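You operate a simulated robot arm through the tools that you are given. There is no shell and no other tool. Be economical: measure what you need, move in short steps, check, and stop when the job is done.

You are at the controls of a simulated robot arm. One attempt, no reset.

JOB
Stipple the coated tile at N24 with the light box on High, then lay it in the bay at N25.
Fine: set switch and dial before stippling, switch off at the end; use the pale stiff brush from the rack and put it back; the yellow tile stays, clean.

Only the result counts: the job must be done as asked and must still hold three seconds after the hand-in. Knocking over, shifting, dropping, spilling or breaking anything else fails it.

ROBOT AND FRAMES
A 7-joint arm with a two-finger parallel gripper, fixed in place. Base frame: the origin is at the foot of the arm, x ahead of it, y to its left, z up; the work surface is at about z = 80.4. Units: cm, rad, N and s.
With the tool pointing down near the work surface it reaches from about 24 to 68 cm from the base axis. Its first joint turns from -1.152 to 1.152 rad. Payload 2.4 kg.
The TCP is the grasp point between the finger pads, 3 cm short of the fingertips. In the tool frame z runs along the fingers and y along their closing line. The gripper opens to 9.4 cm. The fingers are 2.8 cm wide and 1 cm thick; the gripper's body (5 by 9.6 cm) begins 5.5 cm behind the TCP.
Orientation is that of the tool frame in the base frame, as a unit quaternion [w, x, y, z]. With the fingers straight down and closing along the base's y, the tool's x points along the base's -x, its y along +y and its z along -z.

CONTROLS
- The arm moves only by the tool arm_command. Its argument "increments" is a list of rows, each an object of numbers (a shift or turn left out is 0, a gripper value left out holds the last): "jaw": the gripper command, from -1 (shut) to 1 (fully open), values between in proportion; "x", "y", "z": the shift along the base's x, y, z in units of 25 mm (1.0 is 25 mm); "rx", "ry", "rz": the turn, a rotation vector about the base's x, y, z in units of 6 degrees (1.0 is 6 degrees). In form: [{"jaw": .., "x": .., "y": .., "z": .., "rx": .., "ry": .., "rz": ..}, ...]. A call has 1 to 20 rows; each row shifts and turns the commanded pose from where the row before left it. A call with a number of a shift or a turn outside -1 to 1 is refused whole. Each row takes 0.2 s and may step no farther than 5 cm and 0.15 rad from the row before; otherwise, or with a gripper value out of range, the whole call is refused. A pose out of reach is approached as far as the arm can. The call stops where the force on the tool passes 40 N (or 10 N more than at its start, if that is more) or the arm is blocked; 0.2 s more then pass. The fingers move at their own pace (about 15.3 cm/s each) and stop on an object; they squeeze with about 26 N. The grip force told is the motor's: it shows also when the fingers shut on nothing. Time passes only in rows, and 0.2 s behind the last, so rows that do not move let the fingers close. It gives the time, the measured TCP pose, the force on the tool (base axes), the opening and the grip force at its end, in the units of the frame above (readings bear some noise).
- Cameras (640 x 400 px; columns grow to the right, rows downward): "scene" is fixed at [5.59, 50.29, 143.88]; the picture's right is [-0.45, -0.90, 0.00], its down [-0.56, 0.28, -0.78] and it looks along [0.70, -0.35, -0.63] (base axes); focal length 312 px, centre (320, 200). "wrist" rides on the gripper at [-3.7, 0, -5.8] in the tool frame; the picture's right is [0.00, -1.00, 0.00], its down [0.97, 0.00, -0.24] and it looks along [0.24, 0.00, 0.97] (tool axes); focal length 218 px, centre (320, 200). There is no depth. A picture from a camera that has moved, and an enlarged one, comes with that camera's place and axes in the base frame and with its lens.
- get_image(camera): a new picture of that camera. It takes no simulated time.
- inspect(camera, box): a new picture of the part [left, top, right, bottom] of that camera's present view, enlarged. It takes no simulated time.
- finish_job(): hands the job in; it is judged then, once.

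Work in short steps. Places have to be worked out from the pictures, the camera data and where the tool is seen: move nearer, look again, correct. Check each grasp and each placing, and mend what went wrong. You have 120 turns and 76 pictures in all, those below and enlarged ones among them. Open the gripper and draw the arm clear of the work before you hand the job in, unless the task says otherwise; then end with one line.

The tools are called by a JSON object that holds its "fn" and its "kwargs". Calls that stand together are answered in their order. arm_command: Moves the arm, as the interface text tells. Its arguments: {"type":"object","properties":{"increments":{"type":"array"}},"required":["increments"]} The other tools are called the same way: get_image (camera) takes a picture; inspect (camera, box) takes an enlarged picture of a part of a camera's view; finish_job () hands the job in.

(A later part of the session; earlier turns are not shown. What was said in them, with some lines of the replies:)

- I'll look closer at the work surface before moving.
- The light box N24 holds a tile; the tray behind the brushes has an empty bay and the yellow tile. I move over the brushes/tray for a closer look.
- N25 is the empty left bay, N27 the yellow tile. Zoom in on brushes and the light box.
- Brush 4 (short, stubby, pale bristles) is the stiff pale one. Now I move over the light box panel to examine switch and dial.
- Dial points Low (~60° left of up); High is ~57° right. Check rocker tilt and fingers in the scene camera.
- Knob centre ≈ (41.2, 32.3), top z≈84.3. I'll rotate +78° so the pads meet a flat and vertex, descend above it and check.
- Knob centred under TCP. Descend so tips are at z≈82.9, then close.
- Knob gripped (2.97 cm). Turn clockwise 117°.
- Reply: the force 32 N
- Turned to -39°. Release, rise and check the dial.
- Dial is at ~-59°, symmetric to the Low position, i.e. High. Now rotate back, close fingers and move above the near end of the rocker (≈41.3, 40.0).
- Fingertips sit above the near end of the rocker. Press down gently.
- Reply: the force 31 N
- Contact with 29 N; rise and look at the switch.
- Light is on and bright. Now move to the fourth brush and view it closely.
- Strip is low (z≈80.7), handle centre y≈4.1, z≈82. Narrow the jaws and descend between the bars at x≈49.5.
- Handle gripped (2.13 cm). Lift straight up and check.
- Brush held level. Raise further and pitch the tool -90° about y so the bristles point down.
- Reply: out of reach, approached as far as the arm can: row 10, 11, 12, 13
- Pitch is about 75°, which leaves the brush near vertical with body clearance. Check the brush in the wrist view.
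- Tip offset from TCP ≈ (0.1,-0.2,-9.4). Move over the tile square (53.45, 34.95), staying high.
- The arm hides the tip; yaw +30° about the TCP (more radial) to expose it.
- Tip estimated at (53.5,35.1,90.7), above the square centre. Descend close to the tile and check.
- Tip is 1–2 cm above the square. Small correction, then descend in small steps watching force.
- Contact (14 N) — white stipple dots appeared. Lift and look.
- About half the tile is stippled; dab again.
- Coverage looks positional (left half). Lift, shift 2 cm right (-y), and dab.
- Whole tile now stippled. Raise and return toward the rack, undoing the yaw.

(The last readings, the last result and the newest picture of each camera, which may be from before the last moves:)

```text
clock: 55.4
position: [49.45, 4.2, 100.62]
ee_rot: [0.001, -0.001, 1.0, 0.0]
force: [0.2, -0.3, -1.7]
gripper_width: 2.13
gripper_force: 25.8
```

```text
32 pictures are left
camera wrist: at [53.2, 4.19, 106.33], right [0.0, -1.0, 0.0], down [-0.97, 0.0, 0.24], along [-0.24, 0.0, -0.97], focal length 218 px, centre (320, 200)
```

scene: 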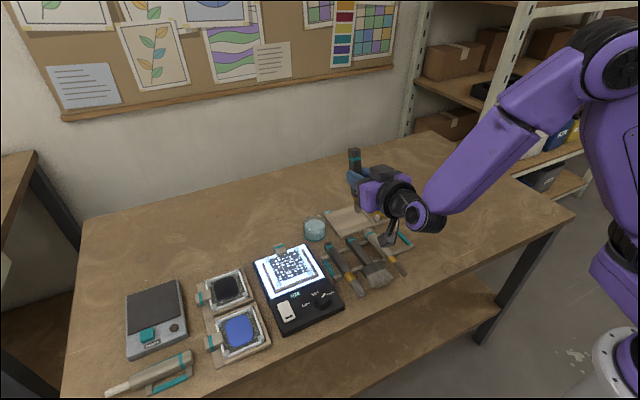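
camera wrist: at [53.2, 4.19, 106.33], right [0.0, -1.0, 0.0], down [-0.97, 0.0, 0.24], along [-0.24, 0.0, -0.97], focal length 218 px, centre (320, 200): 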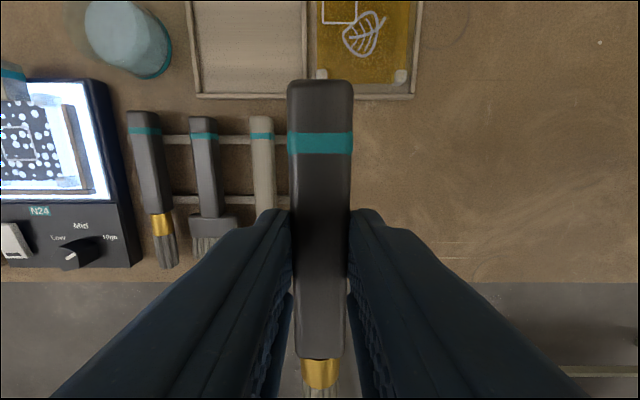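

Brush seated in the grip as before. Lower it to the rack.

{"fn": "arm_command", "kwargs": {"increments": [{"z": -0.9}, {"z": -0.9}, {"z": -0.9}, {"z": -0.9}, {"z": -0.9}, {"z": -0.6, "y": -0.03}, {"z": -0.5}, {"z": -0.4}, {"z": -0.3}, {}]}}

{"fn": "inspect", "kwargs": {"camera": "scene", "box": [320, 180, 440, 300]}}

```text
clock: 57.6
position: [49.47, 4.1, 84.95]
ee_rot: [0.0, -0.001, 1.0, 0.0]
force: [0.2, 0.7, -1.3]
gripper_width: 2.11
gripper_force: 25.9
```

```text
3.33 times, centred on (380, 240) of scene
camera zoom: at [5.59, 50.29, 143.88], right [-0.45, -0.9, 0.0], down [-0.56, 0.28, -0.78], along [0.7, -0.35, -0.63], focal length 1041 px, centre (120, 67)
```

zoom: 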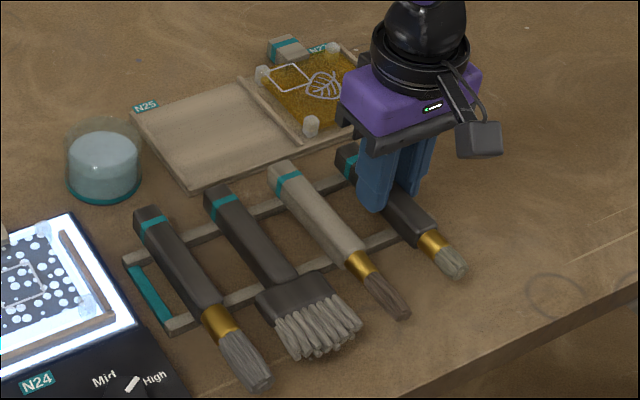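

{"fn": "arm_command", "kwargs": {"increments": [{"z": -0.1}, {"z": -0.1}, {}]}}

```text
clock: 58.4
position: [49.57, 4.04, 84.54]
ee_rot: [0.003, -0.001, 1.0, 0.0]
force: [-4.5, 1.8, 24.6]
gripper_width: 2.13
gripper_force: 26.0
```

Rack contact felt. Ease slightly, open modestly and withdraw.

{"fn": "arm_command", "kwargs": {"increments": [{"z": 0.05}, {"jaw": -0.23}, {}, {}, {"z": 0.4}, {"z": 0.8}, {"z": 0.9}, {"z": 0.9}, {"z": 0.9}, {"z": 0.9}, {}]}}

{"fn": "get_image", "kwargs": {"camera": "wrist"}}

{"fn": "inspect", "kwargs": {"camera": "scene", "box": [240, 180, 440, 310]}}

```text
clock: 60.8
position: [49.41, 3.93, 96.52]
ee_rot: [0.001, 0.0, 1.0, 0.0]
force: [1.1, -0.1, -0.2]
gripper_width: 3.61
gripper_force: 0.0
```

```text
30 pictures are left
camera wrist: at [53.16, 4.02, 102.27], right [0.0, -1.0, 0.0], down [-0.97, 0.0, 0.24], along [-0.24, 0.0, -0.97], focal length 218 px, centre (320, 200)
```

wrist: 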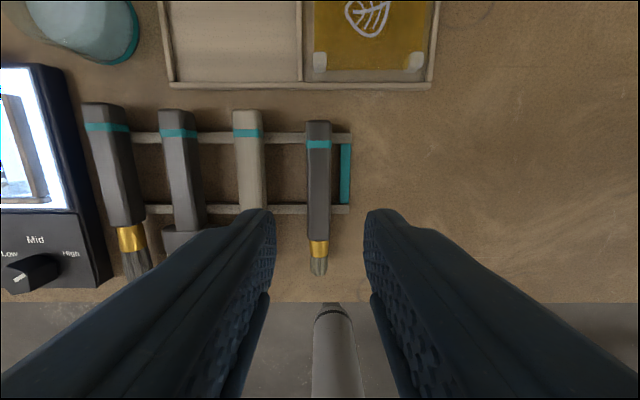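

```text
3.08 times, centred on (340, 245) of scene
camera zoom: at [5.59, 50.29, 143.88], right [-0.45, -0.9, 0.0], down [-0.56, 0.28, -0.78], along [0.7, -0.35, -0.63], focal length 961 px, centre (258, 62)
```

zoom: 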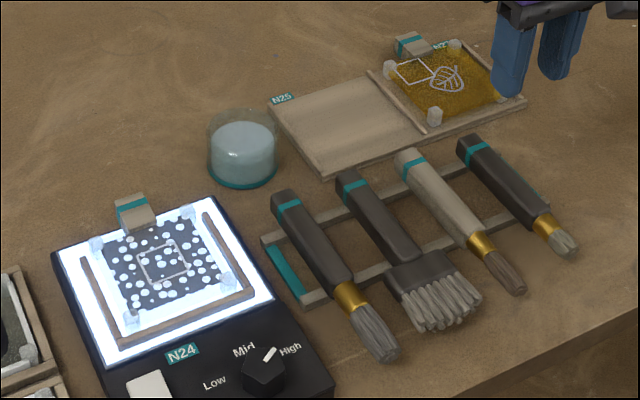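

Brush is back. Move over the tile's tab for a close look.

{"fn": "arm_command", "kwargs": {"increments": [{"y": 0.9, "x": 0.15, "z": 0.2}, {"y": 0.9, "x": 0.15}, {"y": 0.9, "x": 0.15}, {"y": 0.9, "x": 0.15}, {"y": 0.9, "x": 0.15}, {"y": 0.9, "x": 0.15}, {"y": 0.9, "x": 0.15}, {"y": 0.9, "x": 0.15}, {"y": 0.9, "x": 0.15}, {"y": 0.9, "x": 0.15}, {"y": 0.9, "x": 0.15}, {"y": 0.9, "x": 0.1}, {"y": 0.9, "x": 0.1}, {"y": 0.6}, {}]}}

{"fn": "get_image", "kwargs": {"camera": "wrist"}}

{"fn": "inspect", "kwargs": {"camera": "scene", "box": [250, 230, 330, 300]}}

```text
clock: 64.0
position: [54.26, 34.71, 96.99]
ee_rot: [0.001, 0.001, 1.0, 0.0]
force: [0.6, 0.0, 0.4]
gripper_width: 3.62
gripper_force: 0.1
```

```text
28 pictures are left
camera wrist: at [57.91, 34.91, 102.74], right [0.0, -1.0, 0.0], down [-0.97, 0.0, 0.24], along [-0.24, 0.0, -0.97], focal length 218 px, centre (320, 200)
```

wrist: 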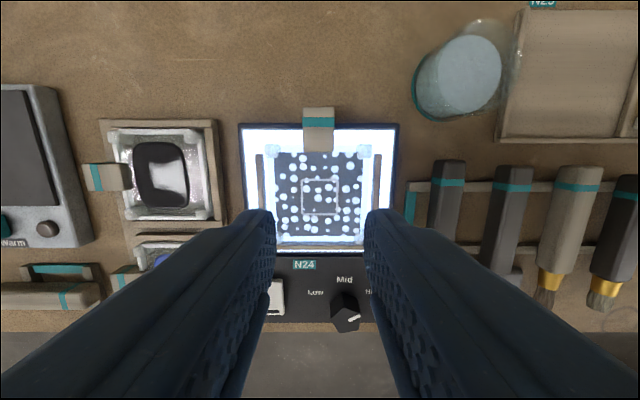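

```text
5.71 times, centred on (290, 265) of scene
camera zoom: at [5.59, 50.29, 143.88], right [-0.45, -0.9, 0.0], down [-0.56, 0.28, -0.78], along [0.7, -0.35, -0.63], focal length 1785 px, centre (491, -171)
```

zoom: 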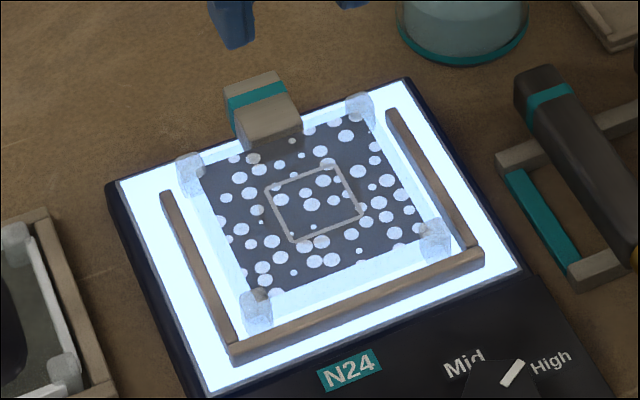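

{"fn": "inspect", "kwargs": {"camera": "wrist", "box": [270, 95, 370, 165]}}

```text
5.71 times, centred on (320, 130) of wrist
camera zoom: at [57.91, 34.91, 102.74], right [0.0, -1.0, 0.0], down [-0.97, 0.0, 0.24], along [-0.24, 0.0, -0.97], focal length 1247 px, centre (320, 600)
```

zoom: 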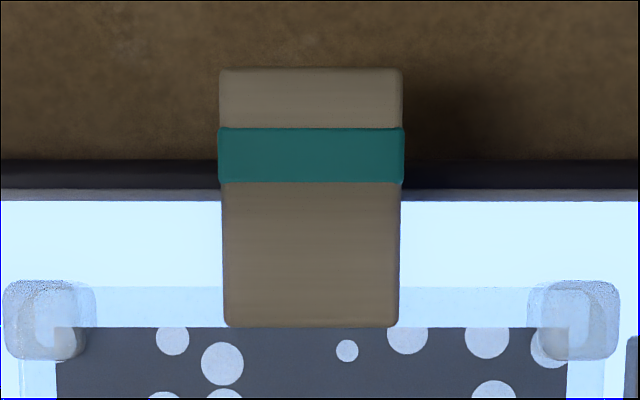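

Tab: centre y≈35.0, x 57.5–60.9, top z≈84.7. I'll tilt the tool 15° outward for reach, move over the tab and check from above.

{"fn": "arm_command", "kwargs": {"increments": [{"jaw": -0.19, "ry": -0.9, "y": 0.05}, {"ry": -0.8}, {"ry": -0.8}, {"x": 0.9}, {"x": 0.9}, {"z": -0.7}, {"z": -0.7}, {"z": -0.7}, {"z": -0.6}, {}]}}

{"fn": "get_image", "kwargs": {"camera": "wrist"}}

{"fn": "inspect", "kwargs": {"camera": "scene", "box": [230, 200, 350, 300]}}

```text
clock: 66.2
position: [58.54, 34.9, 90.29]
ee_rot: [0.131, -0.001, 0.991, 0.0]
force: [1.1, 0.7, 0.8]
gripper_width: 3.81
gripper_force: 0.0
```

```text
25 pictures are left
camera wrist: at [60.73, 34.97, 96.82], right [0.0, -1.0, 0.0], down [-1.0, 0.0, -0.02], along [0.02, 0.0, -1.0], focal length 218 px, centre (320, 200)
```

wrist: 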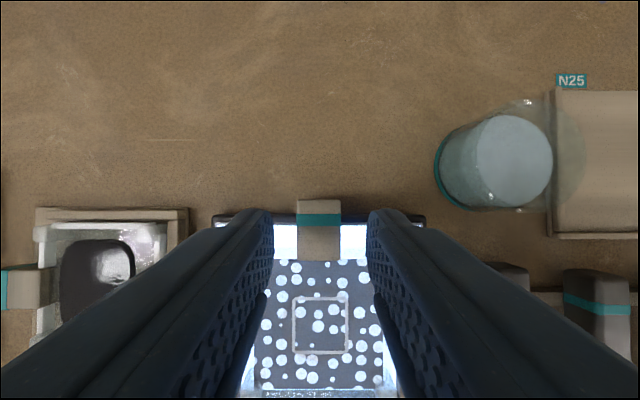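

```text
4.00 times, centred on (290, 250) of scene
camera zoom: at [5.59, 50.29, 143.88], right [-0.45, -0.9, 0.0], down [-0.56, 0.28, -0.78], along [0.7, -0.35, -0.63], focal length 1250 px, centre (440, 0)
```

zoom: 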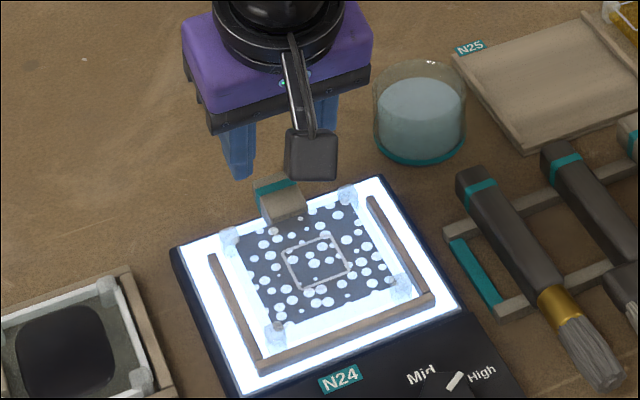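

Aligned with the tab. Descend the last 3.3 cm and grip.

{"fn": "arm_command", "kwargs": {"increments": [{"z": -0.5, "y": 0.03}, {"z": -0.4}, {"z": -0.25}, {"z": -0.15}, {}]}}

{"fn": "arm_command", "kwargs": {"increments": [{"jaw": -1}, {}, {}, {}]}}

{"fn": "get_image", "kwargs": {"camera": "wrist"}}

{"fn": "inspect", "kwargs": {"camera": "scene", "box": [230, 200, 350, 300]}}

```text
clock: 67.4
position: [58.73, 35.07, 86.97]
ee_rot: [0.132, 0.0, 0.991, 0.0]
force: [-0.1, -0.4, -0.9]
gripper_width: 3.82
gripper_force: 0.1
```

```text
clock: 68.4
position: [58.65, 35.0, 87.01]
ee_rot: [0.131, -0.001, 0.991, 0.0]
force: [-0.2, 0.3, 0.4]
gripper_width: 2.48
gripper_force: 26.0
```

```text
23 pictures are left
camera wrist: at [60.77, 35.02, 93.51], right [0.0, -1.0, 0.0], down [-1.0, 0.0, -0.02], along [0.02, 0.0, -1.0], focal length 218 px, centre (320, 200)
```

wrist: 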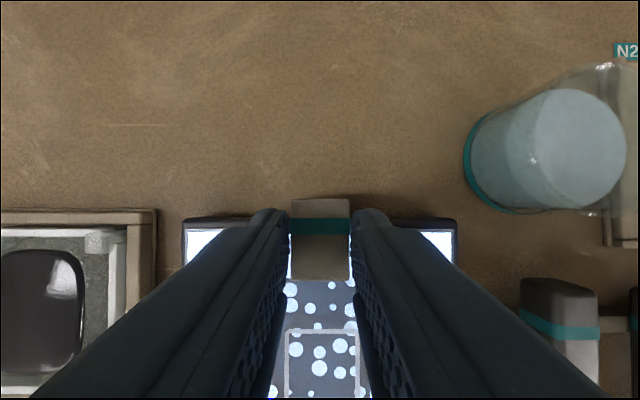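

```text
4.00 times, centred on (290, 250) of scene
camera zoom: at [5.59, 50.29, 143.88], right [-0.45, -0.9, 0.0], down [-0.56, 0.28, -0.78], along [0.7, -0.35, -0.63], focal length 1250 px, centre (440, 0)
```

zoom: 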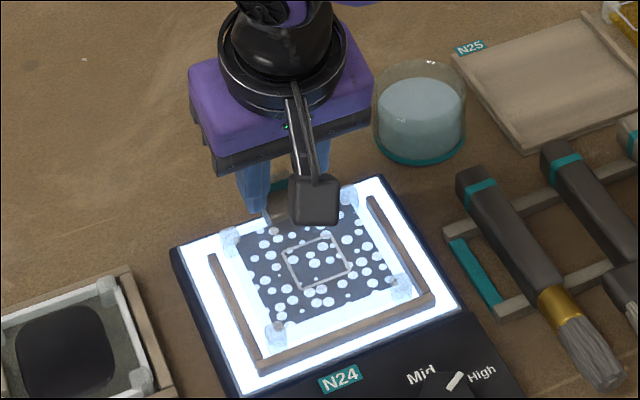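

Tab gripped (2.48 cm). Lift gently a little and check for droop.

{"fn": "arm_command", "kwargs": {"increments": [{"z": 0.15}, {"z": 0.2}, {"z": 0.3}, {"z": 0.3}, {}]}}

{"fn": "inspect", "kwargs": {"camera": "scene", "box": [230, 200, 350, 300]}}

```text
clock: 69.6
position: [58.57, 34.87, 89.43]
ee_rot: [0.132, -0.001, 0.991, 0.0]
force: [0.1, -1.0, 0.2]
gripper_width: 2.52
gripper_force: 25.7
```

```text
4.00 times, centred on (290, 250) of scene
camera zoom: at [5.59, 50.29, 143.88], right [-0.45, -0.9, 0.0], down [-0.56, 0.28, -0.78], along [0.7, -0.35, -0.63], focal length 1250 px, centre (440, 0)
```

zoom: 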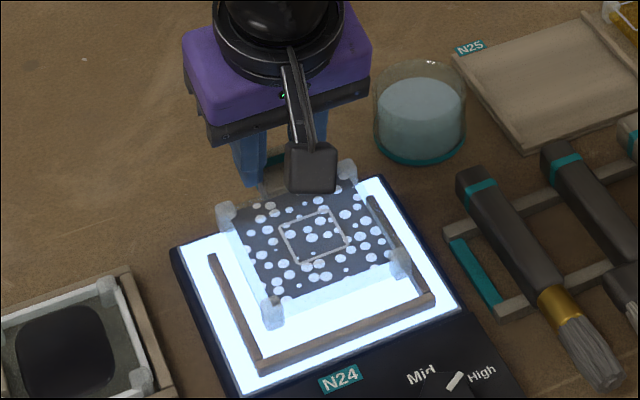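

No droop. Lift higher and carry over toward the N25 bay.

{"fn": "arm_command", "kwargs": {"increments": [{"z": 0.7}, {"z": 0.8}, {"z": 0.8}, {"z": 0.8}, {"y": -0.7, "x": 0.2}, {"y": -0.8, "x": 0.25}, {"y": -0.8, "x": 0.3}, {"y": -0.8, "x": 0.35}, {"y": -0.8, "x": 0.35}, {"y": -0.8, "x": 0.35}, {"y": -0.8, "x": 0.35}, {"y": -0.8, "x": 0.35}, {"y": -0.8, "x": 0.35}, {"y": -0.8, "x": 0.35}, {"y": -0.8, "x": 0.3}, {"y": -0.67, "x": 0.3}, {}]}}

{"fn": "get_image", "kwargs": {"camera": "wrist"}}

{"fn": "get_image", "kwargs": {"camera": "scene"}}

```text
clock: 73.2
position: [68.36, 11.54, 97.18]
ee_rot: [0.131, 0.0, 0.991, 0.0]
force: [-1.1, -0.2, -0.7]
gripper_width: 2.48
gripper_force: 26.5
```

```text
20 pictures are left
camera wrist: at [70.31, 11.55, 103.67], right [0.0, -1.0, 0.0], down [-1.0, 0.0, -0.02], along [0.02, 0.0, -1.0], focal length 218 px, centre (320, 200)
```

wrist: 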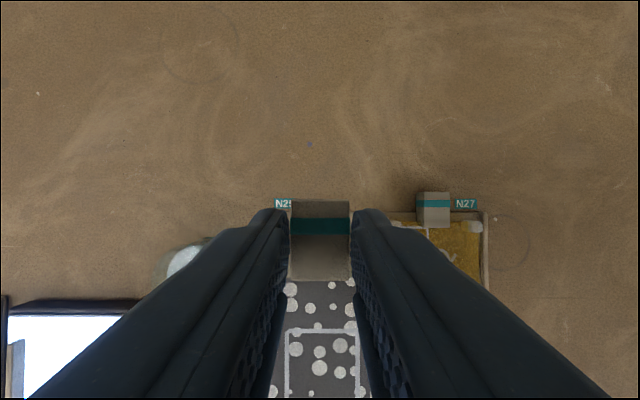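

```text
19 pictures are left
```

scene: 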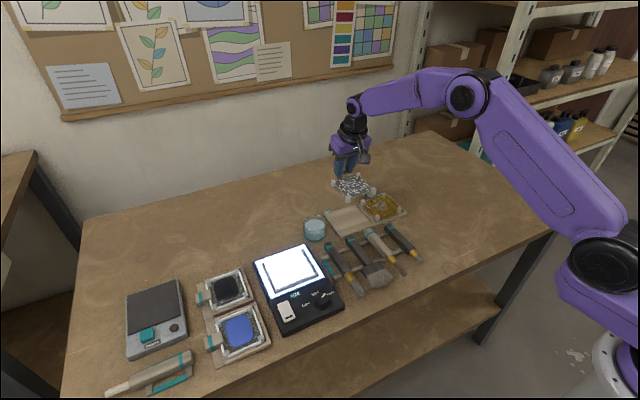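

Tab at y≈11.5 aligned with bay centre; shift x +0.8 cm and lower part-way, then check.

{"fn": "arm_command", "kwargs": {"increments": [{"x": 0.32}, {"z": -0.8}, {"z": -0.8}, {"z": -0.8}, {"z": -0.8}, {"z": -0.4}, {}]}}

{"fn": "inspect", "kwargs": {"camera": "scene", "box": [300, 150, 420, 250]}}

{"fn": "get_image", "kwargs": {"camera": "wrist"}}

```text
clock: 74.8
position: [68.99, 11.63, 88.16]
ee_rot: [0.132, -0.001, 0.991, 0.0]
force: [-0.7, 0.1, -1.7]
gripper_width: 2.52
gripper_force: 26.2
```

```text
4.00 times, centred on (360, 200) of scene
camera zoom: at [5.59, 50.29, 143.88], right [-0.45, -0.9, 0.0], down [-0.56, 0.28, -0.78], along [0.7, -0.35, -0.63], focal length 1250 px, centre (160, 200)
```

zoom: 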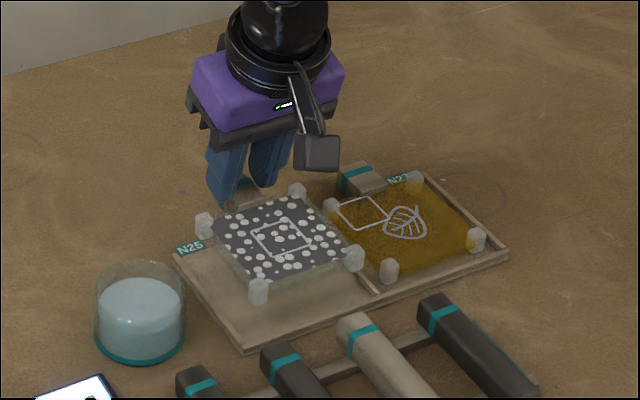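

```text
17 pictures are left
camera wrist: at [71.1, 11.61, 94.65], right [0.0, -1.0, 0.0], down [-1.0, 0.0, -0.02], along [0.02, 0.0, -1.0], focal length 218 px, centre (320, 200)
```

wrist: 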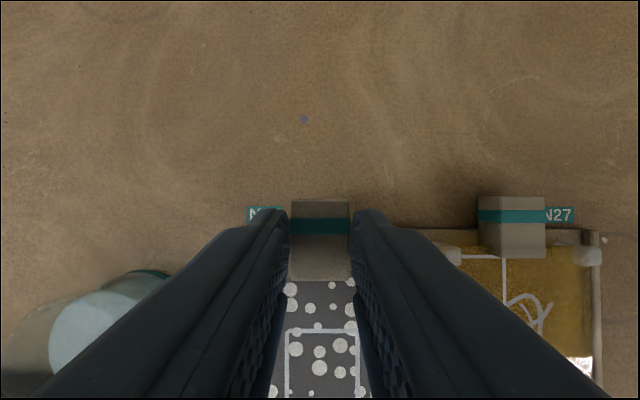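

Tile hovers over the bay, matching the yellow tile's depth. Lower until contact.

{"fn": "arm_command", "kwargs": {"increments": [{"z": -0.4, "y": -0.04}, {"z": -0.3}, {"z": -0.2}, {}]}}

{"fn": "inspect", "kwargs": {"camera": "scene", "box": [310, 160, 420, 250]}}

```text
clock: 75.8
position: [69.06, 11.52, 85.96]
ee_rot: [0.132, -0.001, 0.991, 0.0]
force: [0.6, -0.5, -0.9]
gripper_width: 2.49
gripper_force: 25.8
```

```text
4.44 times, centred on (365, 205) of scene
camera zoom: at [5.59, 50.29, 143.88], right [-0.45, -0.9, 0.0], down [-0.56, 0.28, -0.78], along [0.7, -0.35, -0.63], focal length 1388 px, centre (120, 178)
```

zoom: 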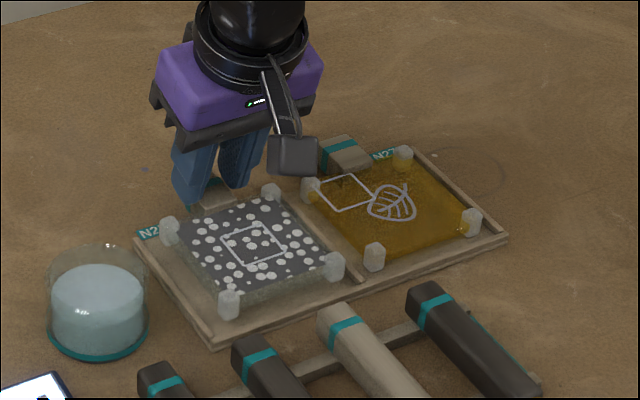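

{"fn": "arm_command", "kwargs": {"increments": [{"z": -0.12}, {"z": -0.1}, {}]}}

```text
clock: 76.6
position: [69.03, 11.53, 85.41]
ee_rot: [0.132, -0.001, 0.991, 0.0]
force: [-0.3, -0.8, -1.0]
gripper_width: 2.49
gripper_force: 25.8
```

{"fn": "arm_command", "kwargs": {"increments": [{"z": -0.1}, {}]}}

{"fn": "inspect", "kwargs": {"camera": "scene", "box": [310, 160, 420, 250]}}

```text
clock: 77.2
position: [69.05, 11.23, 85.24]
ee_rot: [0.132, -0.001, 0.991, 0.001]
force: [-3.5, 0.0, 6.2]
gripper_width: 2.51
gripper_force: 25.4
```

```text
4.44 times, centred on (365, 205) of scene
camera zoom: at [5.57, 50.29, 143.89], right [-0.45, -0.9, 0.0], down [-0.56, 0.28, -0.78], along [0.7, -0.35, -0.63], focal length 1388 px, centre (120, 178)
```

zoom: 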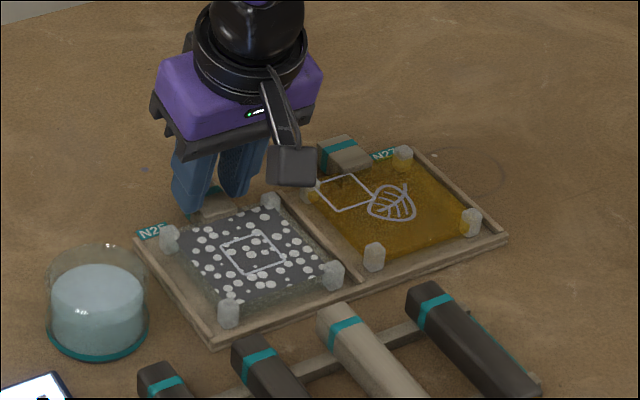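

Contact (6 N), tile lies within the bay. Release and rise.

{"fn": "arm_command", "kwargs": {"increments": [{"jaw": -0.2}, {}, {}, {"z": 0.4}, {"z": 0.7}, {"z": 0.8}, {"z": 0.8}, {"z": 0.8}, {}]}}

{"fn": "inspect", "kwargs": {"camera": "scene", "box": [310, 160, 420, 250]}}

```text
clock: 79.2
position: [69.02, 11.51, 93.84]
ee_rot: [0.132, -0.001, 0.991, 0.0]
force: [-0.5, 0.1, -0.1]
gripper_width: 3.75
gripper_force: 0.2
```

```text
4.44 times, centred on (365, 205) of scene
camera zoom: at [5.59, 50.29, 143.88], right [-0.45, -0.9, 0.0], down [-0.56, 0.28, -0.78], along [0.7, -0.35, -0.63], focal length 1388 px, centre (120, 178)
```

zoom: 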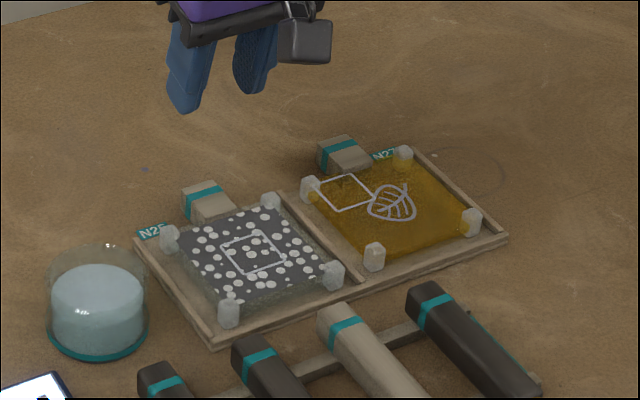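

Tile lies flat in N25. Now go to the switch with closed fingers, over its far (raised) end.

{"fn": "arm_command", "kwargs": {"increments": [{"z": 0.8}, {"z": 0.8, "ry": 0.8, "jaw": -1}, {"z": 0.4, "ry": 0.9}, {"ry": 0.8, "x": -0.5}, {"x": -0.73, "y": 0.877}, {"x": -0.73, "y": 0.877}, {"x": -0.73, "y": 0.877}, {"x": -0.73, "y": 0.877}, {"x": -0.73, "y": 0.877}, {"x": -0.73, "y": 0.877}, {"x": -0.73, "y": 0.877}, {"x": -0.73, "y": 0.877}, {"x": -0.73, "y": 0.877}, {"x": -0.73, "y": 0.877}, {"x": -0.73, "y": 0.877}, {"x": -0.73, "y": 0.877}, {"x": -0.73, "y": 0.877}, {}]}}

{"fn": "get_image", "kwargs": {"camera": "wrist"}}

```text
clock: 83.0
position: [44.08, 39.98, 98.9]
ee_rot: [0.001, 0.0, 1.0, 0.0]
force: [-0.4, 0.5, -0.1]
gripper_width: 0.0
gripper_force: 25.7
```

```text
13 pictures are left
camera wrist: at [47.84, 39.94, 104.58], right [0.0, -1.0, 0.0], down [-0.97, 0.0, 0.24], along [-0.24, 0.0, -0.97], focal length 218 px, centre (320, 200)
```

wrist: 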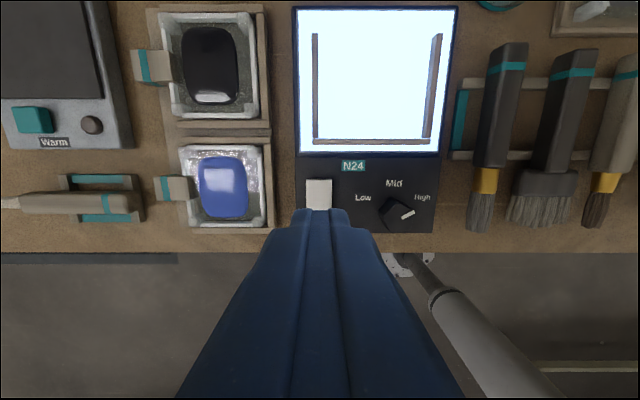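

{"fn": "arm_command", "kwargs": {"increments": [{"z": -0.8}, {"z": -0.8}, {"z": -0.8}, {"z": -0.8}, {"z": -0.7}, {"z": -0.5}, {"z": -0.4}, {"z": -0.28}, {}]}}

{"fn": "arm_command", "kwargs": {"increments": [{"z": 0.6}, {"z": 0.8}, {"z": 0.9}, {"z": 0.9}, {}]}}

{"fn": "get_image", "kwargs": {"camera": "wrist"}}

```text
clock: 85.0
position: [44.2, 40.03, 86.29]
ee_rot: [0.002, 0.001, 1.0, 0.001]
force: [0.5, -3.0, 10.7]
gripper_width: 0.0
gripper_force: 25.7
```

```text
clock: 86.2
position: [44.12, 39.89, 94.21]
ee_rot: [0.001, -0.001, 1.0, 0.001]
force: [0.2, 0.0, -0.6]
gripper_width: 0.02
gripper_force: 25.6
```

```text
12 pictures are left
camera wrist: at [47.77, 39.95, 99.92], right [0.0, -1.0, 0.0], down [-0.97, 0.0, 0.24], along [-0.24, 0.0, -0.97], focal length 218 px, centre (320, 200)
```

wrist: 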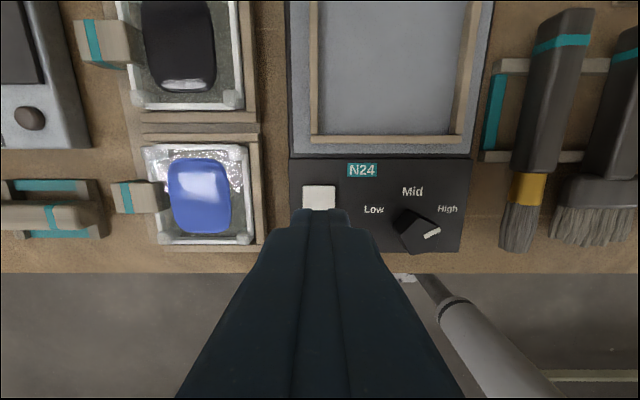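

Light is off. Draw the arm clear, open the gripper and check the whole scene.

{"fn": "arm_command", "kwargs": {"increments": [{"z": 1, "x": -0.5}, {"z": 1, "x": -0.8}, {"z": 1, "x": -0.8}, {"z": 1, "x": -0.8}, {"z": 1, "x": -0.8, "jaw": 1}, {"z": 1, "x": -0.6}, {"z": 1}, {"z": 1}, {}, {}]}}

{"fn": "get_image", "kwargs": {"camera": "scene"}}

{"fn": "inspect", "kwargs": {"camera": "scene", "box": [230, 170, 430, 340]}}

```text
clock: 88.4
position: [33.35, 39.96, 114.04]
ee_rot: [0.002, -0.001, 1.0, 0.0]
force: [-0.8, -0.4, 0.7]
gripper_width: 9.4
gripper_force: 0.0
```

```text
11 pictures are left
```

scene: 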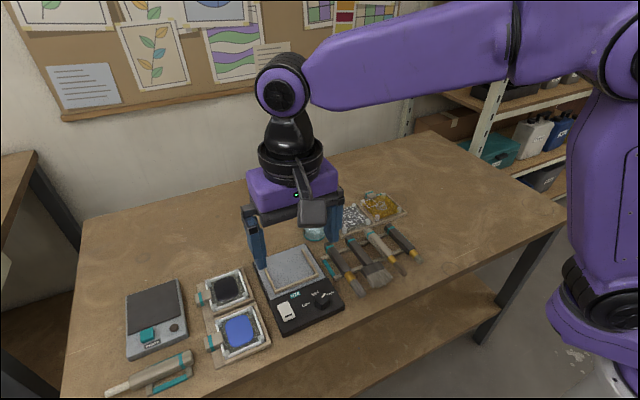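

```text
2.35 times, centred on (330, 255) of scene
camera zoom: at [5.59, 50.29, 143.88], right [-0.45, -0.9, 0.0], down [-0.56, 0.28, -0.78], along [0.7, -0.35, -0.63], focal length 735 px, centre (296, 71)
```

zoom: 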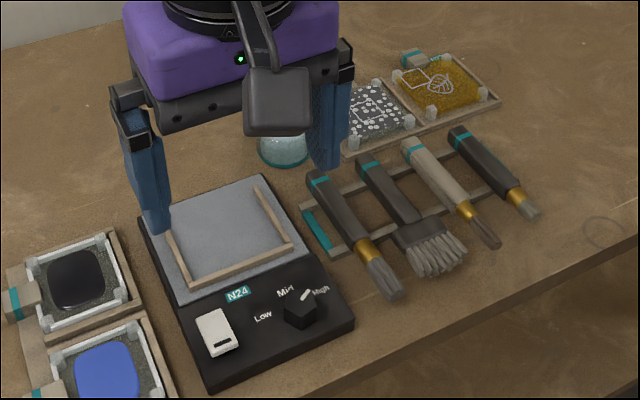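

Everything shows as asked: light off, dial on High, brush back in the rack, stippled tile in N25, yellow tile untouched, arm clear. I hand the job in.

{"fn": "finish_job", "kwargs": {}}

```text
The job is handed in.
```

I stippled the tile from N24 with the light box on High and laid it in the N25 bay, then put the brush back in the rack and switched the light off; I took the "pale stiff brush" to be the dark-handled one with short pale bristles.
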